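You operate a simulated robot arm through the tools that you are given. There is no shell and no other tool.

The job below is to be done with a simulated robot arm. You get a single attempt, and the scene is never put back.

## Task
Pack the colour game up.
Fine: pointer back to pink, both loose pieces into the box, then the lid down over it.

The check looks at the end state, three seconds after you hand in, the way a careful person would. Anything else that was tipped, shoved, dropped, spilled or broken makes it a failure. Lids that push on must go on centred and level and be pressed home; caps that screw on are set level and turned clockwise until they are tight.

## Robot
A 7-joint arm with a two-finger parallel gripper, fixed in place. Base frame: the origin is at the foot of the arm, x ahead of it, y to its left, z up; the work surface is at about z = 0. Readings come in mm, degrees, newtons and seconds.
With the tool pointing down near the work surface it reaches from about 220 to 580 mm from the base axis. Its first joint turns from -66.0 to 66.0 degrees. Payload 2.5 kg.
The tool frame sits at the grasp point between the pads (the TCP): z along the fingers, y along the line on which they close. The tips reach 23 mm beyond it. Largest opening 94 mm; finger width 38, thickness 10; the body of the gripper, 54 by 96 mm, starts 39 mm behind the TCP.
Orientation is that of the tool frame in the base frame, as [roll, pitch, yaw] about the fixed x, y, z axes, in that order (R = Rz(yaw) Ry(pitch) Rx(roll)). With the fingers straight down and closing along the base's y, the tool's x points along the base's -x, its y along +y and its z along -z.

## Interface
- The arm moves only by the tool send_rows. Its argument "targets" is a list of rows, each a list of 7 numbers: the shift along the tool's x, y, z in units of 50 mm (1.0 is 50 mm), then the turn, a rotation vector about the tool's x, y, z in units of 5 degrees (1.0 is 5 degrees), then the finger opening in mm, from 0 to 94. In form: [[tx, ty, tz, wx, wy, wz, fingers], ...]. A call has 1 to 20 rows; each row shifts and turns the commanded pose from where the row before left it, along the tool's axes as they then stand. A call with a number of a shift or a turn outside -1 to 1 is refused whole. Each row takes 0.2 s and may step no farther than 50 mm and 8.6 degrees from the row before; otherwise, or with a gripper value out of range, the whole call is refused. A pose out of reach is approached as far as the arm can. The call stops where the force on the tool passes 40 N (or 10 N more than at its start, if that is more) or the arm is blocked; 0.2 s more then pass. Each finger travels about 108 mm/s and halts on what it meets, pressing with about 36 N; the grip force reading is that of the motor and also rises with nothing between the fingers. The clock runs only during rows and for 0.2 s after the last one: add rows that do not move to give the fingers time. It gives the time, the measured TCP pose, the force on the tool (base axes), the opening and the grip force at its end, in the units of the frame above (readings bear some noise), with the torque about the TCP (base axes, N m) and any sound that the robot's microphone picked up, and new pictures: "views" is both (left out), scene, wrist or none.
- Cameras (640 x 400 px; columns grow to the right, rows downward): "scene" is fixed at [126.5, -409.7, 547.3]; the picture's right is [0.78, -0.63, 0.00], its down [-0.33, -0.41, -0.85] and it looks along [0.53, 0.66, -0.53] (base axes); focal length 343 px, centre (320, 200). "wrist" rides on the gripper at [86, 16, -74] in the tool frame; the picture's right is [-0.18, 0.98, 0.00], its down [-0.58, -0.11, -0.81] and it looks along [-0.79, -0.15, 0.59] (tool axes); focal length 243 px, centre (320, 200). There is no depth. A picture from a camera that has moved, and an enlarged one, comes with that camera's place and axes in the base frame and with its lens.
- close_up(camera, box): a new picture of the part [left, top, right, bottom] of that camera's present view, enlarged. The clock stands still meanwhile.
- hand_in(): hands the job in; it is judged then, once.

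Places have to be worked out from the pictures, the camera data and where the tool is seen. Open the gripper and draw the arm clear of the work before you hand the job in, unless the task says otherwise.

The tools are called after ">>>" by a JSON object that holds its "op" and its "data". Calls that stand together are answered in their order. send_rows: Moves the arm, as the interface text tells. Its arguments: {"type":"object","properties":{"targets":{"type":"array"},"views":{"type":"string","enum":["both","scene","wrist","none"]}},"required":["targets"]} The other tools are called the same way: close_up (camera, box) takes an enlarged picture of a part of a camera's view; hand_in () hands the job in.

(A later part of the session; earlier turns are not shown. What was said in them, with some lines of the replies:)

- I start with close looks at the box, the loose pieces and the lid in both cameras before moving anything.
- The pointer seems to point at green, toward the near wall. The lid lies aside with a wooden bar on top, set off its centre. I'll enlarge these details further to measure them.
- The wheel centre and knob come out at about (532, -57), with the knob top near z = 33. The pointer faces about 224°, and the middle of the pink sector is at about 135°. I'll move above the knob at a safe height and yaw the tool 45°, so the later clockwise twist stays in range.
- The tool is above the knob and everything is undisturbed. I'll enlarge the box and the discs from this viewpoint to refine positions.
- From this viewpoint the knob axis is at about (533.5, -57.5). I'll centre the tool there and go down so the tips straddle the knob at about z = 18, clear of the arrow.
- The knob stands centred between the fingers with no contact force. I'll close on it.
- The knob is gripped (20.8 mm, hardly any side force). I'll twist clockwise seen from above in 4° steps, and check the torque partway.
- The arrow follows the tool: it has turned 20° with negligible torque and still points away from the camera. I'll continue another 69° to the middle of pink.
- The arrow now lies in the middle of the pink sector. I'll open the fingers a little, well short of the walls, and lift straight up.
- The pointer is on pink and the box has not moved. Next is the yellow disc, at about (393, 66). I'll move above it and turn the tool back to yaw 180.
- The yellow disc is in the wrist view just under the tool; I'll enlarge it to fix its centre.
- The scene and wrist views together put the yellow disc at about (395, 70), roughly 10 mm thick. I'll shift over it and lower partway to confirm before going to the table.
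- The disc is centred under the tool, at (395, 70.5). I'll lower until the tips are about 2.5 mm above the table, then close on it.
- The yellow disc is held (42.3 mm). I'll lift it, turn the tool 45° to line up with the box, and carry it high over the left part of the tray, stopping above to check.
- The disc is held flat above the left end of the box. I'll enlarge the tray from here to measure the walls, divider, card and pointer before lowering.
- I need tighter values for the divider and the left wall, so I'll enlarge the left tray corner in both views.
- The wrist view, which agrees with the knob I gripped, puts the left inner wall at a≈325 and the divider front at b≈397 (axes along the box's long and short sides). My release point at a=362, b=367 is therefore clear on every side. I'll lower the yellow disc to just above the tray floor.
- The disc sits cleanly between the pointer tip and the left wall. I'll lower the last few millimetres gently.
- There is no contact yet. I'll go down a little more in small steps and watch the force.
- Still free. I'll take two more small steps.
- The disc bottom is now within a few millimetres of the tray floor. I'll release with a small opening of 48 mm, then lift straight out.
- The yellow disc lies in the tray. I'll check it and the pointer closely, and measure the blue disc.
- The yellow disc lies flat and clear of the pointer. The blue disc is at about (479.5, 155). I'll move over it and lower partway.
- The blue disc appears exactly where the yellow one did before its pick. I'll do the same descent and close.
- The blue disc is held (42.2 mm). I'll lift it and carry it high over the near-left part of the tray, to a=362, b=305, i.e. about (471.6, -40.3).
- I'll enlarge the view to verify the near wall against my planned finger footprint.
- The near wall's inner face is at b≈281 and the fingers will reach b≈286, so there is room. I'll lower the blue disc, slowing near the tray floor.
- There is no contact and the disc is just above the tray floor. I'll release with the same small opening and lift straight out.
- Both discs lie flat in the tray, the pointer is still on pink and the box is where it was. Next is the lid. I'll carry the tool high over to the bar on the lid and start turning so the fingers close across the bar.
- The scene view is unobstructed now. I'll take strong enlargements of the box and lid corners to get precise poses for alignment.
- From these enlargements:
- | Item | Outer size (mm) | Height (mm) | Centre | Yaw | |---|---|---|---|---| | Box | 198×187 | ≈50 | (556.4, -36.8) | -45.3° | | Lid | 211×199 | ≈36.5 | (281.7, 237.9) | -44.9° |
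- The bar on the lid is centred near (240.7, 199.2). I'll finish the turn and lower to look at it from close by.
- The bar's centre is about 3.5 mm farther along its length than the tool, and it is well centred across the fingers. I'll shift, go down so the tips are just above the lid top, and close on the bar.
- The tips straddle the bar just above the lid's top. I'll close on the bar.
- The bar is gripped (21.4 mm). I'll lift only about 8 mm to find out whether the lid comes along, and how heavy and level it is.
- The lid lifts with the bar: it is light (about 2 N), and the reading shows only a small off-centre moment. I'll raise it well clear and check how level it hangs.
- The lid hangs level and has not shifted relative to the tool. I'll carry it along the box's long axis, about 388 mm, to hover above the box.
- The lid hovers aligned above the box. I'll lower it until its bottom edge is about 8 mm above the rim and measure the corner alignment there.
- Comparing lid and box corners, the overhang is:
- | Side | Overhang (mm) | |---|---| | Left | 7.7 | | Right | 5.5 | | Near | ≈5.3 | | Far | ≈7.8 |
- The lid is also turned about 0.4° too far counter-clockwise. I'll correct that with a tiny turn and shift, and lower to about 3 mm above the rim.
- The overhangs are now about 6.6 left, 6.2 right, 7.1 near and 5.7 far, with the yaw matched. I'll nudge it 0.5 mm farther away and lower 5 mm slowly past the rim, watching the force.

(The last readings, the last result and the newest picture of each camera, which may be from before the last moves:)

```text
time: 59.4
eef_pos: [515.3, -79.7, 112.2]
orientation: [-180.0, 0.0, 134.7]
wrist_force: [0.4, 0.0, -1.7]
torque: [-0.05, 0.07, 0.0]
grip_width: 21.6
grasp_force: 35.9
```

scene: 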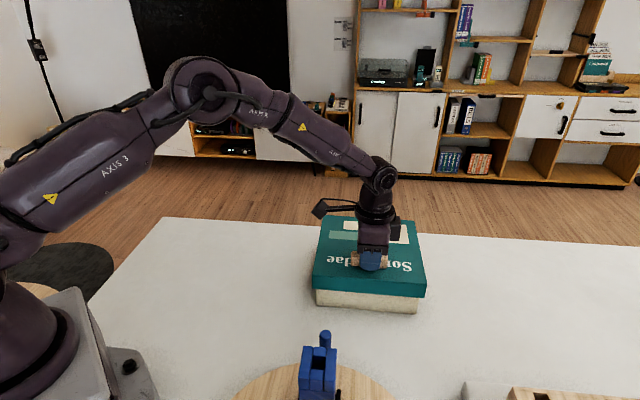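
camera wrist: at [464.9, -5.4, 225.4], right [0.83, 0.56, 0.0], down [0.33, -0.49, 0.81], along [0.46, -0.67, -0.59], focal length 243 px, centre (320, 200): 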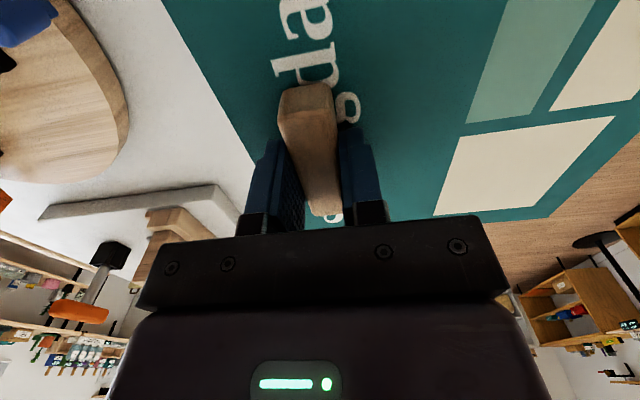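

There is no contact at a lid-bottom height of about 48.5 mm. I'll continue down in small steps.

>>> {"op": "send_rows", "data": {"targets": [[0, 0, 0.03, 0, 0, 0, 10], [0, 0, 0.03, 0, 0, 0, 10], [0, 0, 0.03, 0, 0, 0, 10], [0, 0, 0.03, 0, 0, 0, 10], [0, 0, 0, 0, 0, 0, 10]], "views": "scene"}}

>>> {"op": "close_up", "data": {"camera": "scene", "box": [300, 215, 440, 320]}}

```text
time: 60.6
eef_pos: [515.1, -79.4, 106.9]
orientation: [179.9, 0.0, 134.6]
wrist_force: [-0.7, -1.0, -1.4]
torque: [-0.01, 0.08, 0.0]
grip_width: 21.6
grasp_force: 35.4
```

scene: 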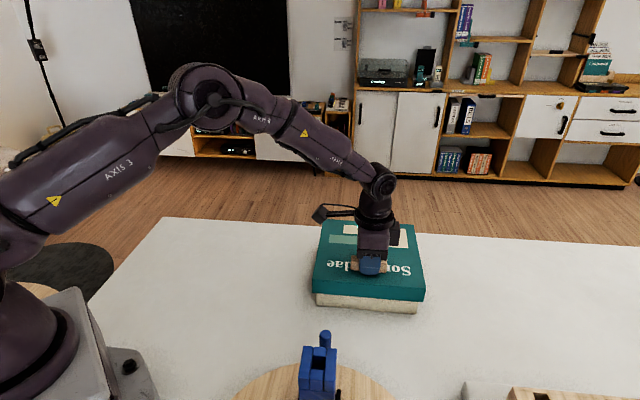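

```text
3.81 times, centred on (370, 268) of scene
camera zoom: at [126.5, -409.7, 547.3], right [0.78, -0.63, 0.0], down [-0.33, -0.41, -0.85], along [0.53, 0.66, -0.53], focal length 1306 px, centre (130, -57)
```

zoom: 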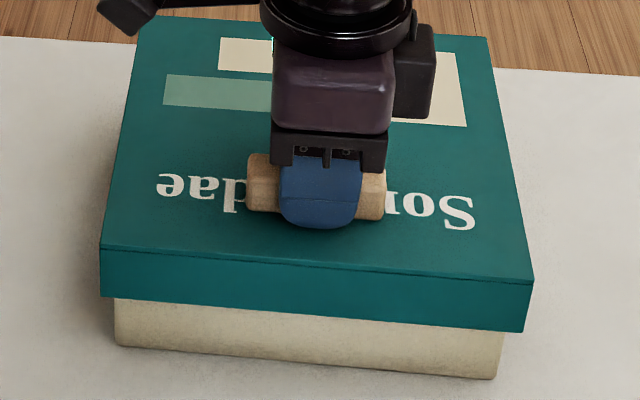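

The skirt now overlaps the rim by about 8 mm with no added force, so it is sliding over cleanly. I'll keep lowering slowly.

>>> {"op": "send_rows", "data": {"targets": [[0, 0, 0.05, 0, 0, 0, 10], [0, 0, 0.05, 0, 0, 0, 10], [0, 0, 0.05, 0, 0, 0, 10], [0, 0, 0.05, 0, 0, 0, 10], [0, 0, 0.05, 0, 0, 0, 10], [0, 0, 0, 0, 0, 0, 10]], "views": "none"}}

```text
time: 62.0
eef_pos: [514.4, -79.3, 94.1]
orientation: [180.0, 0.0, 134.7]
wrist_force: [0.2, -0.5, -1.6]
torque: [-0.05, 0.08, -0.01]
grip_width: 21.9
grasp_force: 35.7
```

Still free, at a lid-bottom height of about 30 mm. I'll continue with smaller steps toward the expected seat at around 18 mm.

>>> {"op": "send_rows", "data": {"targets": [[0, 0, 0.04, 0, 0, 0, 10], [0, 0, 0.04, 0, 0, 0, 10], [0, 0, 0.04, 0, 0, 0, 10], [0, 0, 0.02, 0, 0, 0, 10], [0, 0, 0, 0, 0, 0, 10]], "views": "none"}}

```text
time: 63.2
eef_pos: [515.2, -78.3, 86.4]
orientation: [-179.9, 0.0, 134.6]
wrist_force: [0.2, 0.3, -1.6]
torque: [-0.07, 0.08, 0.0]
grip_width: 21.7
grasp_force: 36.3
```

Still free at about 23 mm. I'll take 1 mm steps now to feel for the seat.

>>> {"op": "send_rows", "data": {"targets": [[0, 0, 0.02, 0, 0, 0, 10], [0, 0, 0.02, 0, 0, 0, 10], [0, 0, 0.02, 0, 0, 0, 10], [0, 0, 0, 0, 0, 0, 10]], "views": "scene"}}

>>> {"op": "close_up", "data": {"camera": "scene", "box": [300, 225, 440, 320]}}

```text
time: 64.2
eef_pos: [515.1, -78.9, 82.6]
orientation: [-180.0, 0.0, 134.6]
wrist_force: [-1.0, 0.1, -1.4]
torque: [-0.07, 0.01, -0.04]
grip_width: 21.8
grasp_force: 35.8
```

scene: 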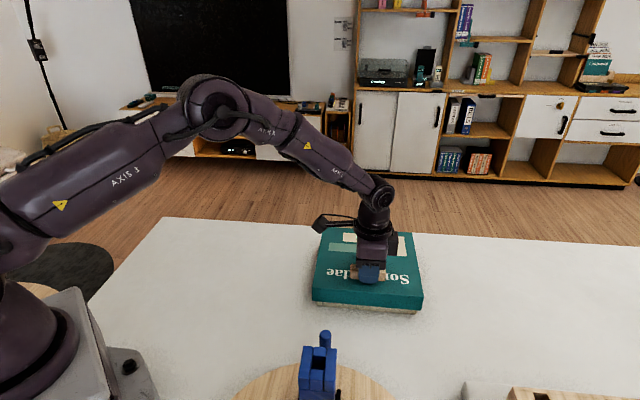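

```text
4.21 times, centred on (370, 272) of scene
camera zoom: at [126.5, -409.7, 547.3], right [0.78, -0.63, 0.0], down [-0.33, -0.41, -0.85], along [0.53, 0.66, -0.53], focal length 1444 px, centre (110, -105)
```

zoom: 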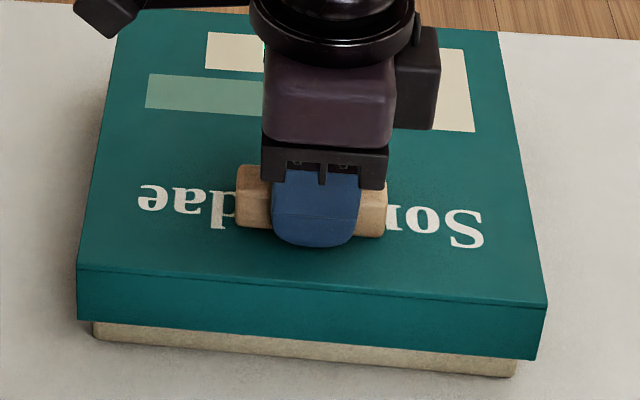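

The lid is level and nearly home, with about 20 mm of box still showing. I'll continue in sub-millimetre steps.

>>> {"op": "send_rows", "data": {"targets": [[0, 0, 0.015, 0, 0, 0, 10], [0, 0, 0.015, 0, 0, 0, 10], [0, 0, 0.015, 0, 0, 0, 10], [0, 0, 0, 0, 0, 0, 10]], "views": "none"}}

```text
time: 65.2
eef_pos: [515.0, -79.4, 81.8]
orientation: [179.9, 0.0, 134.5]
wrist_force: [-0.1, -0.3, 4.5]
torque: [0.35, 0.36, 0.11]
grip_width: 21.8
grasp_force: 36.1
```

Contact: the vertical force rose by about 6 N, with the left edge touching first, so the lid is at its seat. I'll open the fingers so it can settle, then back off straight up.

>>> {"op": "send_rows", "data": {"targets": [[0, 0, 0, 0, 0, 0, 26], [0, 0, 0, 0, 0, 0, 36], [0, 0, 0, 0, 0, 0, 44], [0, 0, 0, 0, 0, 0, 44], [0, 0, -0.1, 0, 0, 0, 44], [0, 0, -0.3, 0, 0, 0, 44], [0, 0, -0.5, 0, 0, 0, 44], [0, 0, -0.5, 0, 0, 0, 44]], "views": "both"}}

>>> {"op": "close_up", "data": {"camera": "scene", "box": [300, 225, 440, 320]}}

```text
time: 67.0
eef_pos: [515.7, -77.5, 152.7]
orientation: [-179.9, 0.1, 134.5]
wrist_force: [0.5, 0.2, 0.5]
torque: [-0.04, 0.0, 0.0]
grip_width: 43.8
grasp_force: 0.1
camera wrist: at [464.8, -5.2, 225.1], right [0.83, 0.56, 0.0], down [0.33, -0.49, 0.81], along [0.45, -0.67, -0.59], focal length 243 px, centre (320, 200)
```

scene: 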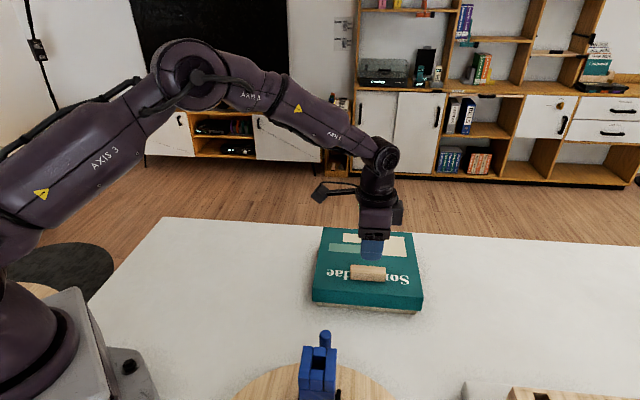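
wrist: 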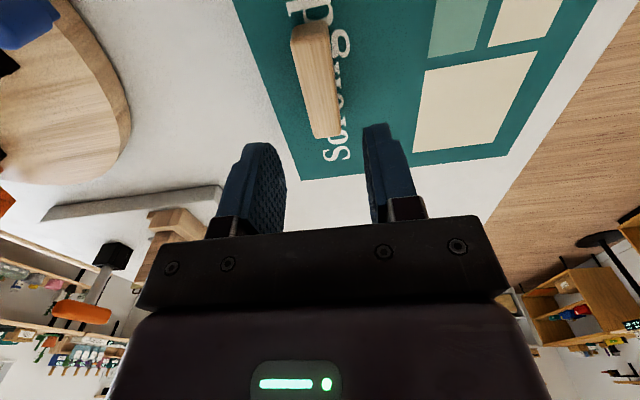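

```text
4.21 times, centred on (370, 272) of scene
camera zoom: at [126.5, -409.7, 547.3], right [0.78, -0.63, 0.0], down [-0.33, -0.41, -0.85], along [0.53, 0.66, -0.53], focal length 1444 px, centre (110, -105)
```

zoom: 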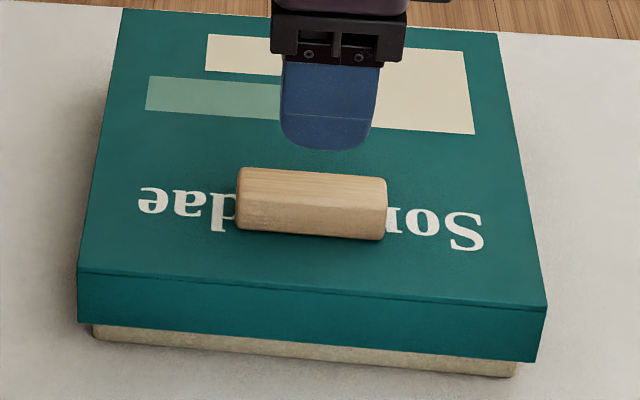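

The lid sits on the box. I'll enlarge both near corners and the far corners to check that it is level and centred before pressing it home.

>>> {"op": "close_up", "data": {"camera": "scene", "box": [305, 275, 345, 310]}}

>>> {"op": "close_up", "data": {"camera": "scene", "box": [395, 285, 435, 320]}}

>>> {"op": "close_up", "data": {"camera": "scene", "box": [310, 215, 350, 250]}}

>>> {"op": "close_up", "data": {"camera": "scene", "box": [390, 215, 430, 250]}}

```text
11.43 times, centred on (325, 292) of scene
camera zoom: at [126.5, -409.7, 547.3], right [0.78, -0.63, 0.0], down [-0.33, -0.41, -0.85], along [0.53, 0.66, -0.53], focal length 3920 px, centre (263, -857)
```

zoom: 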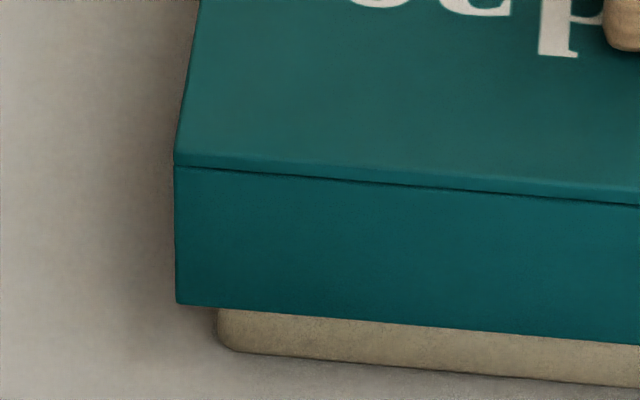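

```text
11.43 times, centred on (415, 302) of scene
camera zoom: at [126.5, -409.7, 547.3], right [0.78, -0.63, 0.0], down [-0.33, -0.41, -0.85], along [0.53, 0.66, -0.53], focal length 3920 px, centre (-766, -971)
```

zoom: 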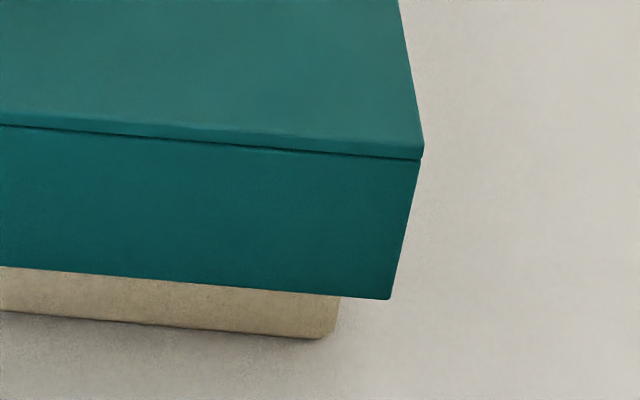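

```text
11.43 times, centred on (330, 232) of scene
camera zoom: at [126.5, -409.7, 547.3], right [0.78, -0.63, 0.0], down [-0.33, -0.41, -0.85], along [0.53, 0.66, -0.53], focal length 3920 px, centre (206, -171)
```

zoom: 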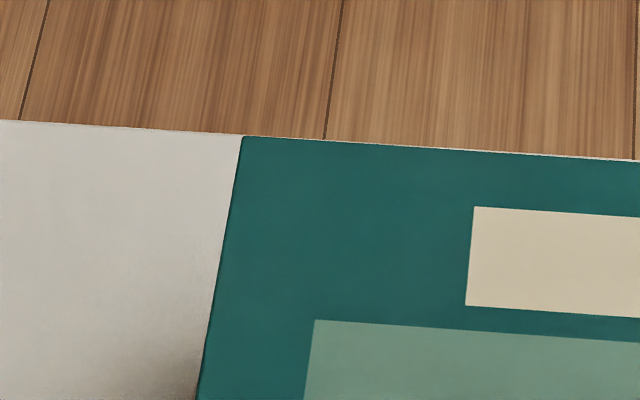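

```text
11.43 times, centred on (410, 232) of scene
camera zoom: at [126.5, -409.7, 547.3], right [0.78, -0.63, 0.0], down [-0.33, -0.41, -0.85], along [0.53, 0.66, -0.53], focal length 3920 px, centre (-709, -171)
```

zoom: 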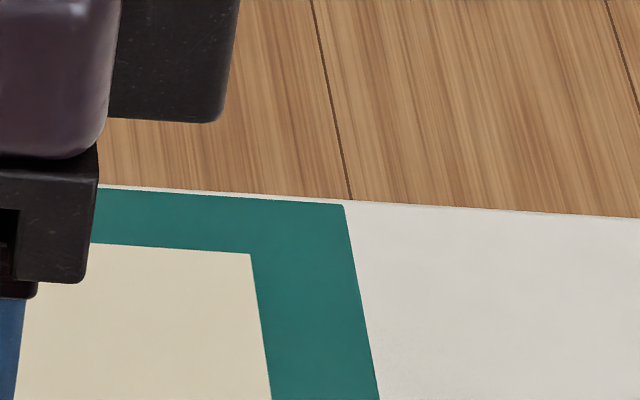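

The overhang is even all round (about 6.4 mm left and right, 6–7 mm near and far) and the lid looks level. I'll close the fingers and press it down at its centre to make sure it is home.

>>> {"op": "send_rows", "data": {"targets": [[0.005, 0.3, 0, 0, 0, 0, 20], [0.01, 0.44, 0, 0, 0, 0, 0], [0.01, 0.436, 0, 0, 0, 0, 0], [0, 0, 0.3, 0, 0, 0, 0], [0, 0, 0.5, 0, 0, 0, 0], [0, 0, 0.35, 0, 0, 0, 0], [0, 0, 0.15, 0, 0, 0, 0], [0, 0, 0.06, 0, 0, 0, 0], [0, 0, 0, 0, 0, 0, 0]], "views": "both"}}

```text
time: 69.0
eef_pos: [556.8, -36.8, 83.0]
orientation: [-180.0, 0.0, 134.6]
wrist_force: [0.2, -0.2, 1.4]
torque: [0.02, 0.0, 0.0]
grip_width: 0.0
grasp_force: 36.3
camera wrist: at [505.8, 36.7, 156.9], right [0.83, 0.56, 0.0], down [0.33, -0.49, 0.81], along [0.45, -0.67, -0.59], focal length 243 px, centre (320, 200)
```

scene: 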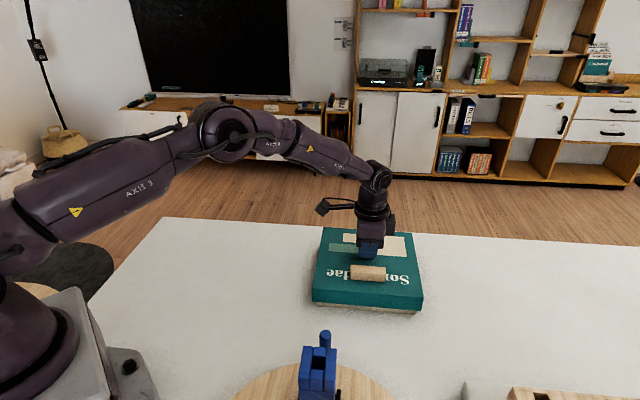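
wrist: 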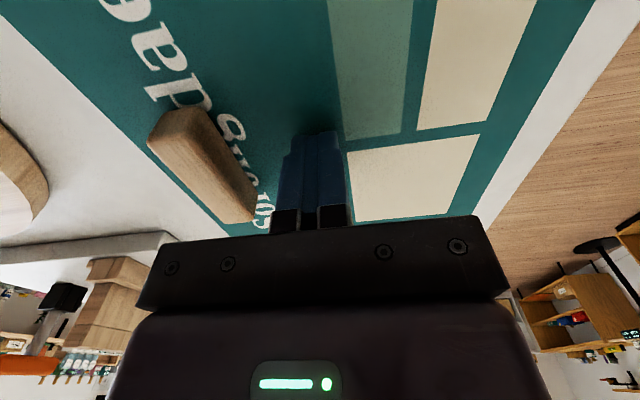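

I'm just above the lid's centre. I'll press down in 1 mm steps and watch the force.

>>> {"op": "send_rows", "data": {"targets": [[0, 0, 0.04, 0, 0, 0, 0], [0, 0, 0.02, 0, 0, 0, 0], [0, 0, 0.02, 0, 0, 0, 0], [0, 0, 0.02, 0, 0, 0, 0], [0, 0, 0, 0, 0, 0, 0]], "views": "none"}}

```text
time: 70.2
eef_pos: [556.6, -36.4, 79.1]
orientation: [180.0, -0.1, 134.7]
wrist_force: [-2.3, 1.0, 4.1]
torque: [0.0, 0.09, -0.01]
grip_width: 0.0
grasp_force: 35.8
```

Contact has begun at about 4 N. I'll press further in small steps.

>>> {"op": "send_rows", "data": {"targets": [[0, 0, 0.02, 0, 0, 0, 0], [0, 0, 0.02, 0, 0, 0, 0], [0, 0, 0, 0, 0, 0, 0]], "views": "none"}}

```text
time: 71.0
eef_pos: [556.8, -36.5, 78.3]
orientation: [179.8, 0.1, 134.6]
wrist_force: [-14.4, 0.6, 33.2]
torque: [0.18, 0.45, 0.04]
grip_width: 0.0
grasp_force: 36.0
```

33 N of press gave no further travel, so the lid is hard on its seat. I'll back off gently and inspect everything.

>>> {"op": "send_rows", "data": {"targets": [[0, 0, -0.02, 0, 0, 0, 0], [0, 0, -0.03, 0, 0, 0, 0], [0, 0, -0.1, 0, 0, 0, 0], [0, 0, -0.3, 0, 0, 0, 0], [0, 0, -0.5, 0, 0, 0, 0], [0, 0, -0.5, 0, 0, 0, 0], [0, 0, -0.5, 0, 0, 0, 0], [0, 0, 0, 0, 0, 0, 0]], "views": "both"}}

>>> {"op": "close_up", "data": {"camera": "scene", "box": [305, 275, 345, 310]}}

>>> {"op": "close_up", "data": {"camera": "scene", "box": [395, 285, 435, 320]}}

>>> {"op": "close_up", "data": {"camera": "scene", "box": [310, 215, 350, 250]}}

>>> {"op": "close_up", "data": {"camera": "scene", "box": [390, 215, 430, 250]}}

```text
time: 72.8
eef_pos: [557.9, -35.7, 174.6]
orientation: [180.0, 0.0, 134.6]
wrist_force: [0.2, -0.7, 0.6]
torque: [0.0, 0.03, -0.01]
grip_width: 0.0
grasp_force: 35.6
camera wrist: at [506.1, 37.4, 247.6], right [0.83, 0.56, 0.0], down [0.33, -0.49, 0.81], along [0.45, -0.67, -0.59], focal length 243 px, centre (320, 200)
```

scene: 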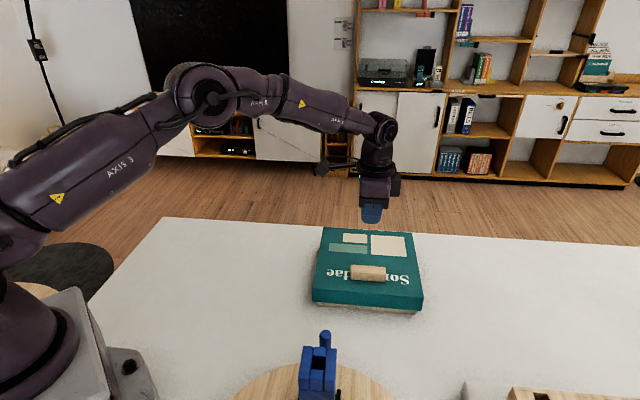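
wrist: 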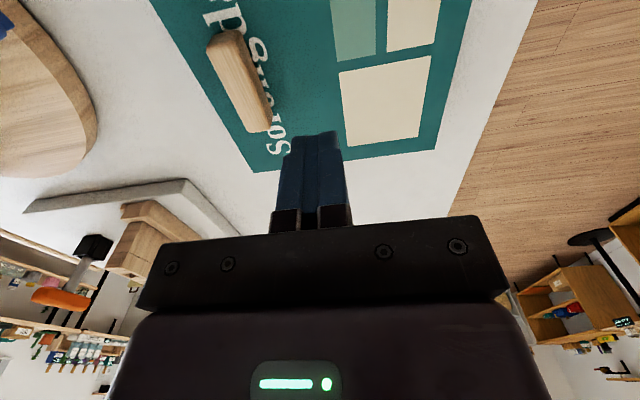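

```text
11.43 times, centred on (325, 292) of scene
camera zoom: at [126.5, -409.7, 547.3], right [0.78, -0.63, 0.0], down [-0.33, -0.41, -0.85], along [0.53, 0.66, -0.53], focal length 3920 px, centre (263, -857)
```

zoom: 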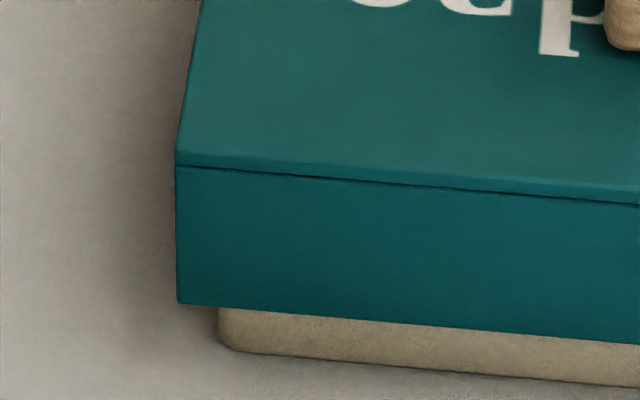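

```text
11.43 times, centred on (415, 302) of scene
camera zoom: at [126.5, -409.7, 547.3], right [0.78, -0.63, 0.0], down [-0.33, -0.41, -0.85], along [0.53, 0.66, -0.53], focal length 3920 px, centre (-766, -971)
```

zoom: 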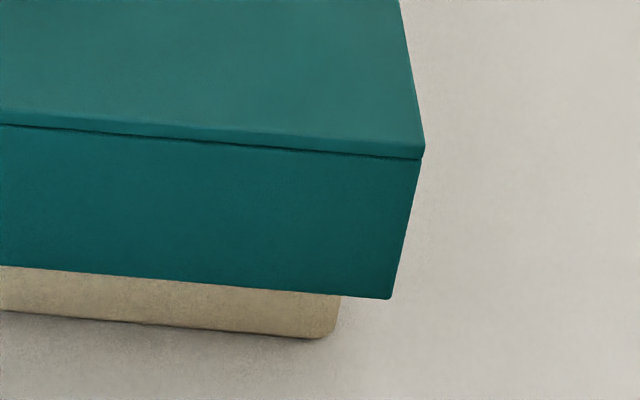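

```text
11.43 times, centred on (330, 232) of scene
camera zoom: at [126.5, -409.7, 547.3], right [0.78, -0.63, 0.0], down [-0.33, -0.41, -0.85], along [0.53, 0.66, -0.53], focal length 3920 px, centre (206, -171)
```

zoom: 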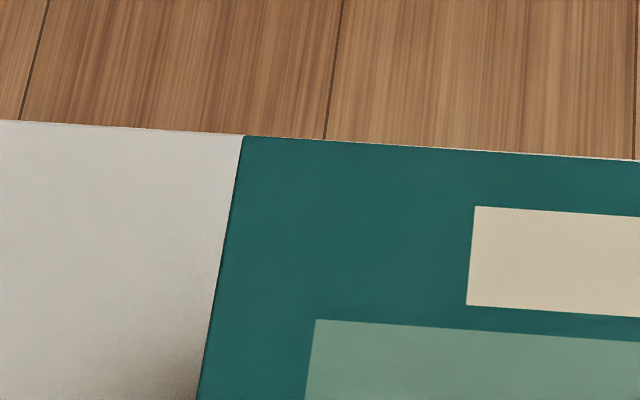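

```text
11.43 times, centred on (410, 232) of scene
camera zoom: at [126.5, -409.7, 547.3], right [0.78, -0.63, 0.0], down [-0.33, -0.41, -0.85], along [0.53, 0.66, -0.53], focal length 3920 px, centre (-709, -171)
```

zoom: 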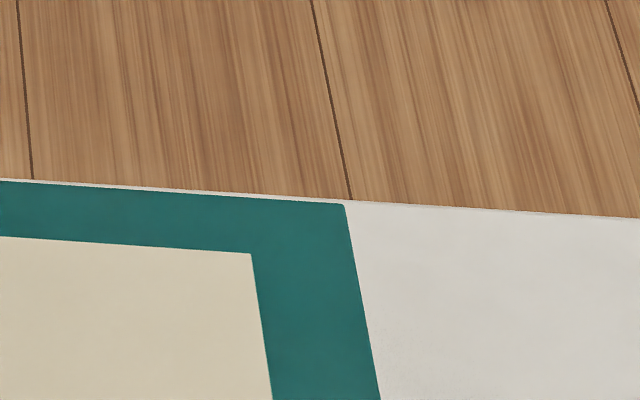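

Nothing shifted: the lid is centred and the strip of box showing below it is even. I'll raise the arm, open the gripper and draw back to roughly the start pose for a final look.

>>> {"op": "send_rows", "data": {"targets": [[0, 0, -0.4, 0, 0, 0, 20], [0, 0, -0.7, 0, 0, 0, 40], [0, 0, -0.7, 0, 0, 0, 60], [0, 0, -0.5, 0, 0, 0, 70], [0.742, -0.206, -0.1, 0, 0, 0, 80], [0.742, -0.206, -0.1, 0, 0, 0, 90], [0.742, -0.206, 0, 0, 0, 0, 90], [0.742, -0.206, 0, 0, 0, 0, 90], [0.742, -0.206, 0, 0, 0, 0, 90], [0, 0, 0, 0, 0, -1, 90], [0, 0, 0, 0, 0, -1, 90], [0, 0, 0, 0, 0, -1, 90], [0, 0, 0, 0, 0, -1, 90], [0, 0, 0, 0, 0, -1, 90], [0, 0, 0, 0, 0, -1, 90], [0, 0, 0, 0, 0, -1, 90], [0, 0, 0, 0, 0, -1, 90], [0, 0, 0, 0, 0, -1, 90], [0, 0, 0, 0, 0, 0, 90]], "views": "both"}}

>>> {"op": "close_up", "data": {"camera": "scene", "box": [300, 215, 440, 320]}}

>>> {"op": "close_up", "data": {"camera": "wrist", "box": [190, 0, 420, 150]}}

```text
time: 76.8
eef_pos: [389.9, 58.9, 299.4]
orientation: [-180.0, 0.0, 179.7]
wrist_force: [-0.7, 0.3, -0.3]
torque: [0.0, -0.01, 0.0]
grip_width: 89.9
grasp_force: 0.2
camera wrist: at [301.8, 76.4, 372.2], right [0.19, 0.98, 0.0], down [0.58, -0.11, 0.81], along [0.79, -0.15, -0.59], focal length 243 px, centre (320, 200)
```

scene: 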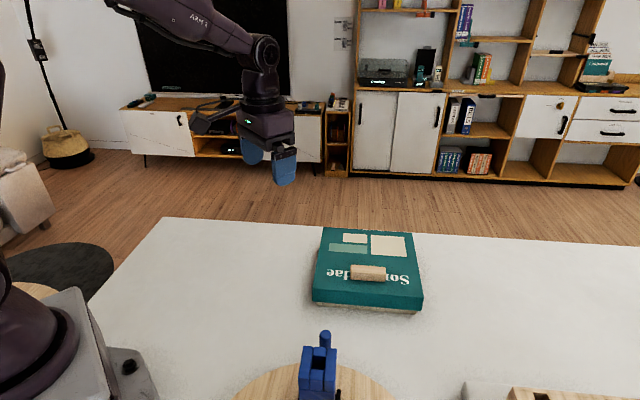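
wrist: 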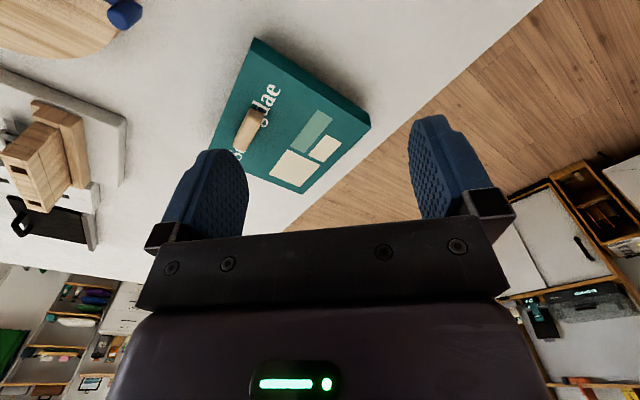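

```text
3.81 times, centred on (370, 268) of scene
camera zoom: at [126.5, -409.7, 547.3], right [0.78, -0.63, 0.0], down [-0.33, -0.41, -0.85], along [0.53, 0.66, -0.53], focal length 1306 px, centre (130, -57)
```

zoom: 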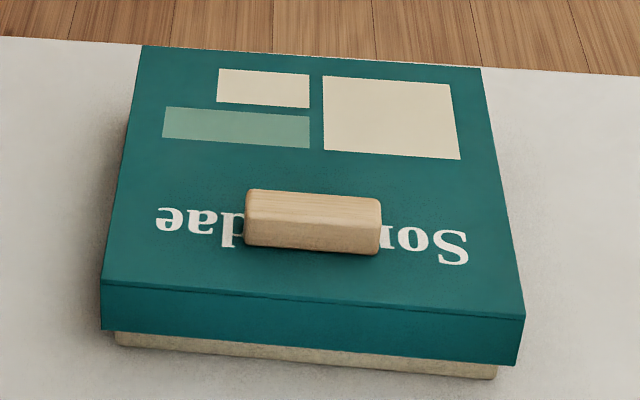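

```text
2.67 times, centred on (305, 75) of wrist
camera zoom: at [301.8, 76.4, 372.2], right [0.19, 0.98, 0.0], down [0.58, -0.11, 0.81], along [0.79, -0.15, -0.59], focal length 647 px, centre (360, 533)
```

zoom: 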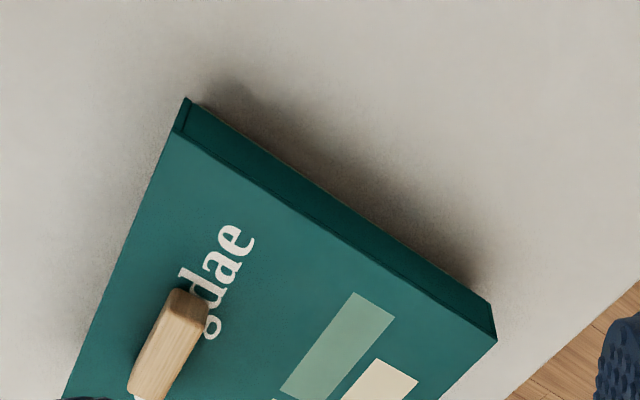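

The lid is on square and level, and the table is otherwise untouched. The pointer was on pink and both discs lay flat in the tray when the lid went on. The gripper is open and the arm is clear, so I'm handing in.

>>> {"op": "hand_in", "data": {}}

```text
The job is handed in.
```

The colour game is packed up and handed in; I haven't seen the result of the check.

- **Pointer:** turned from green to the middle of pink, and still there when the lid went on.
- **Loose pieces:** the yellow and blue discs are in the box, lying flat in the tray beside the wheel. I did not stand them in the two empty rack slots, because the task only asked for them to be in the box and laying them flat was safer.
- **Lid:** centred on the box, with about 6–7 mm of overhang on each side. I pressed it down at the centre with about 33 N and it did not move any further. It looks level in the pictures, but I did not check the far side separately.

I saw nothing else on the table move. The gripper is open and the arm is clear of the work.
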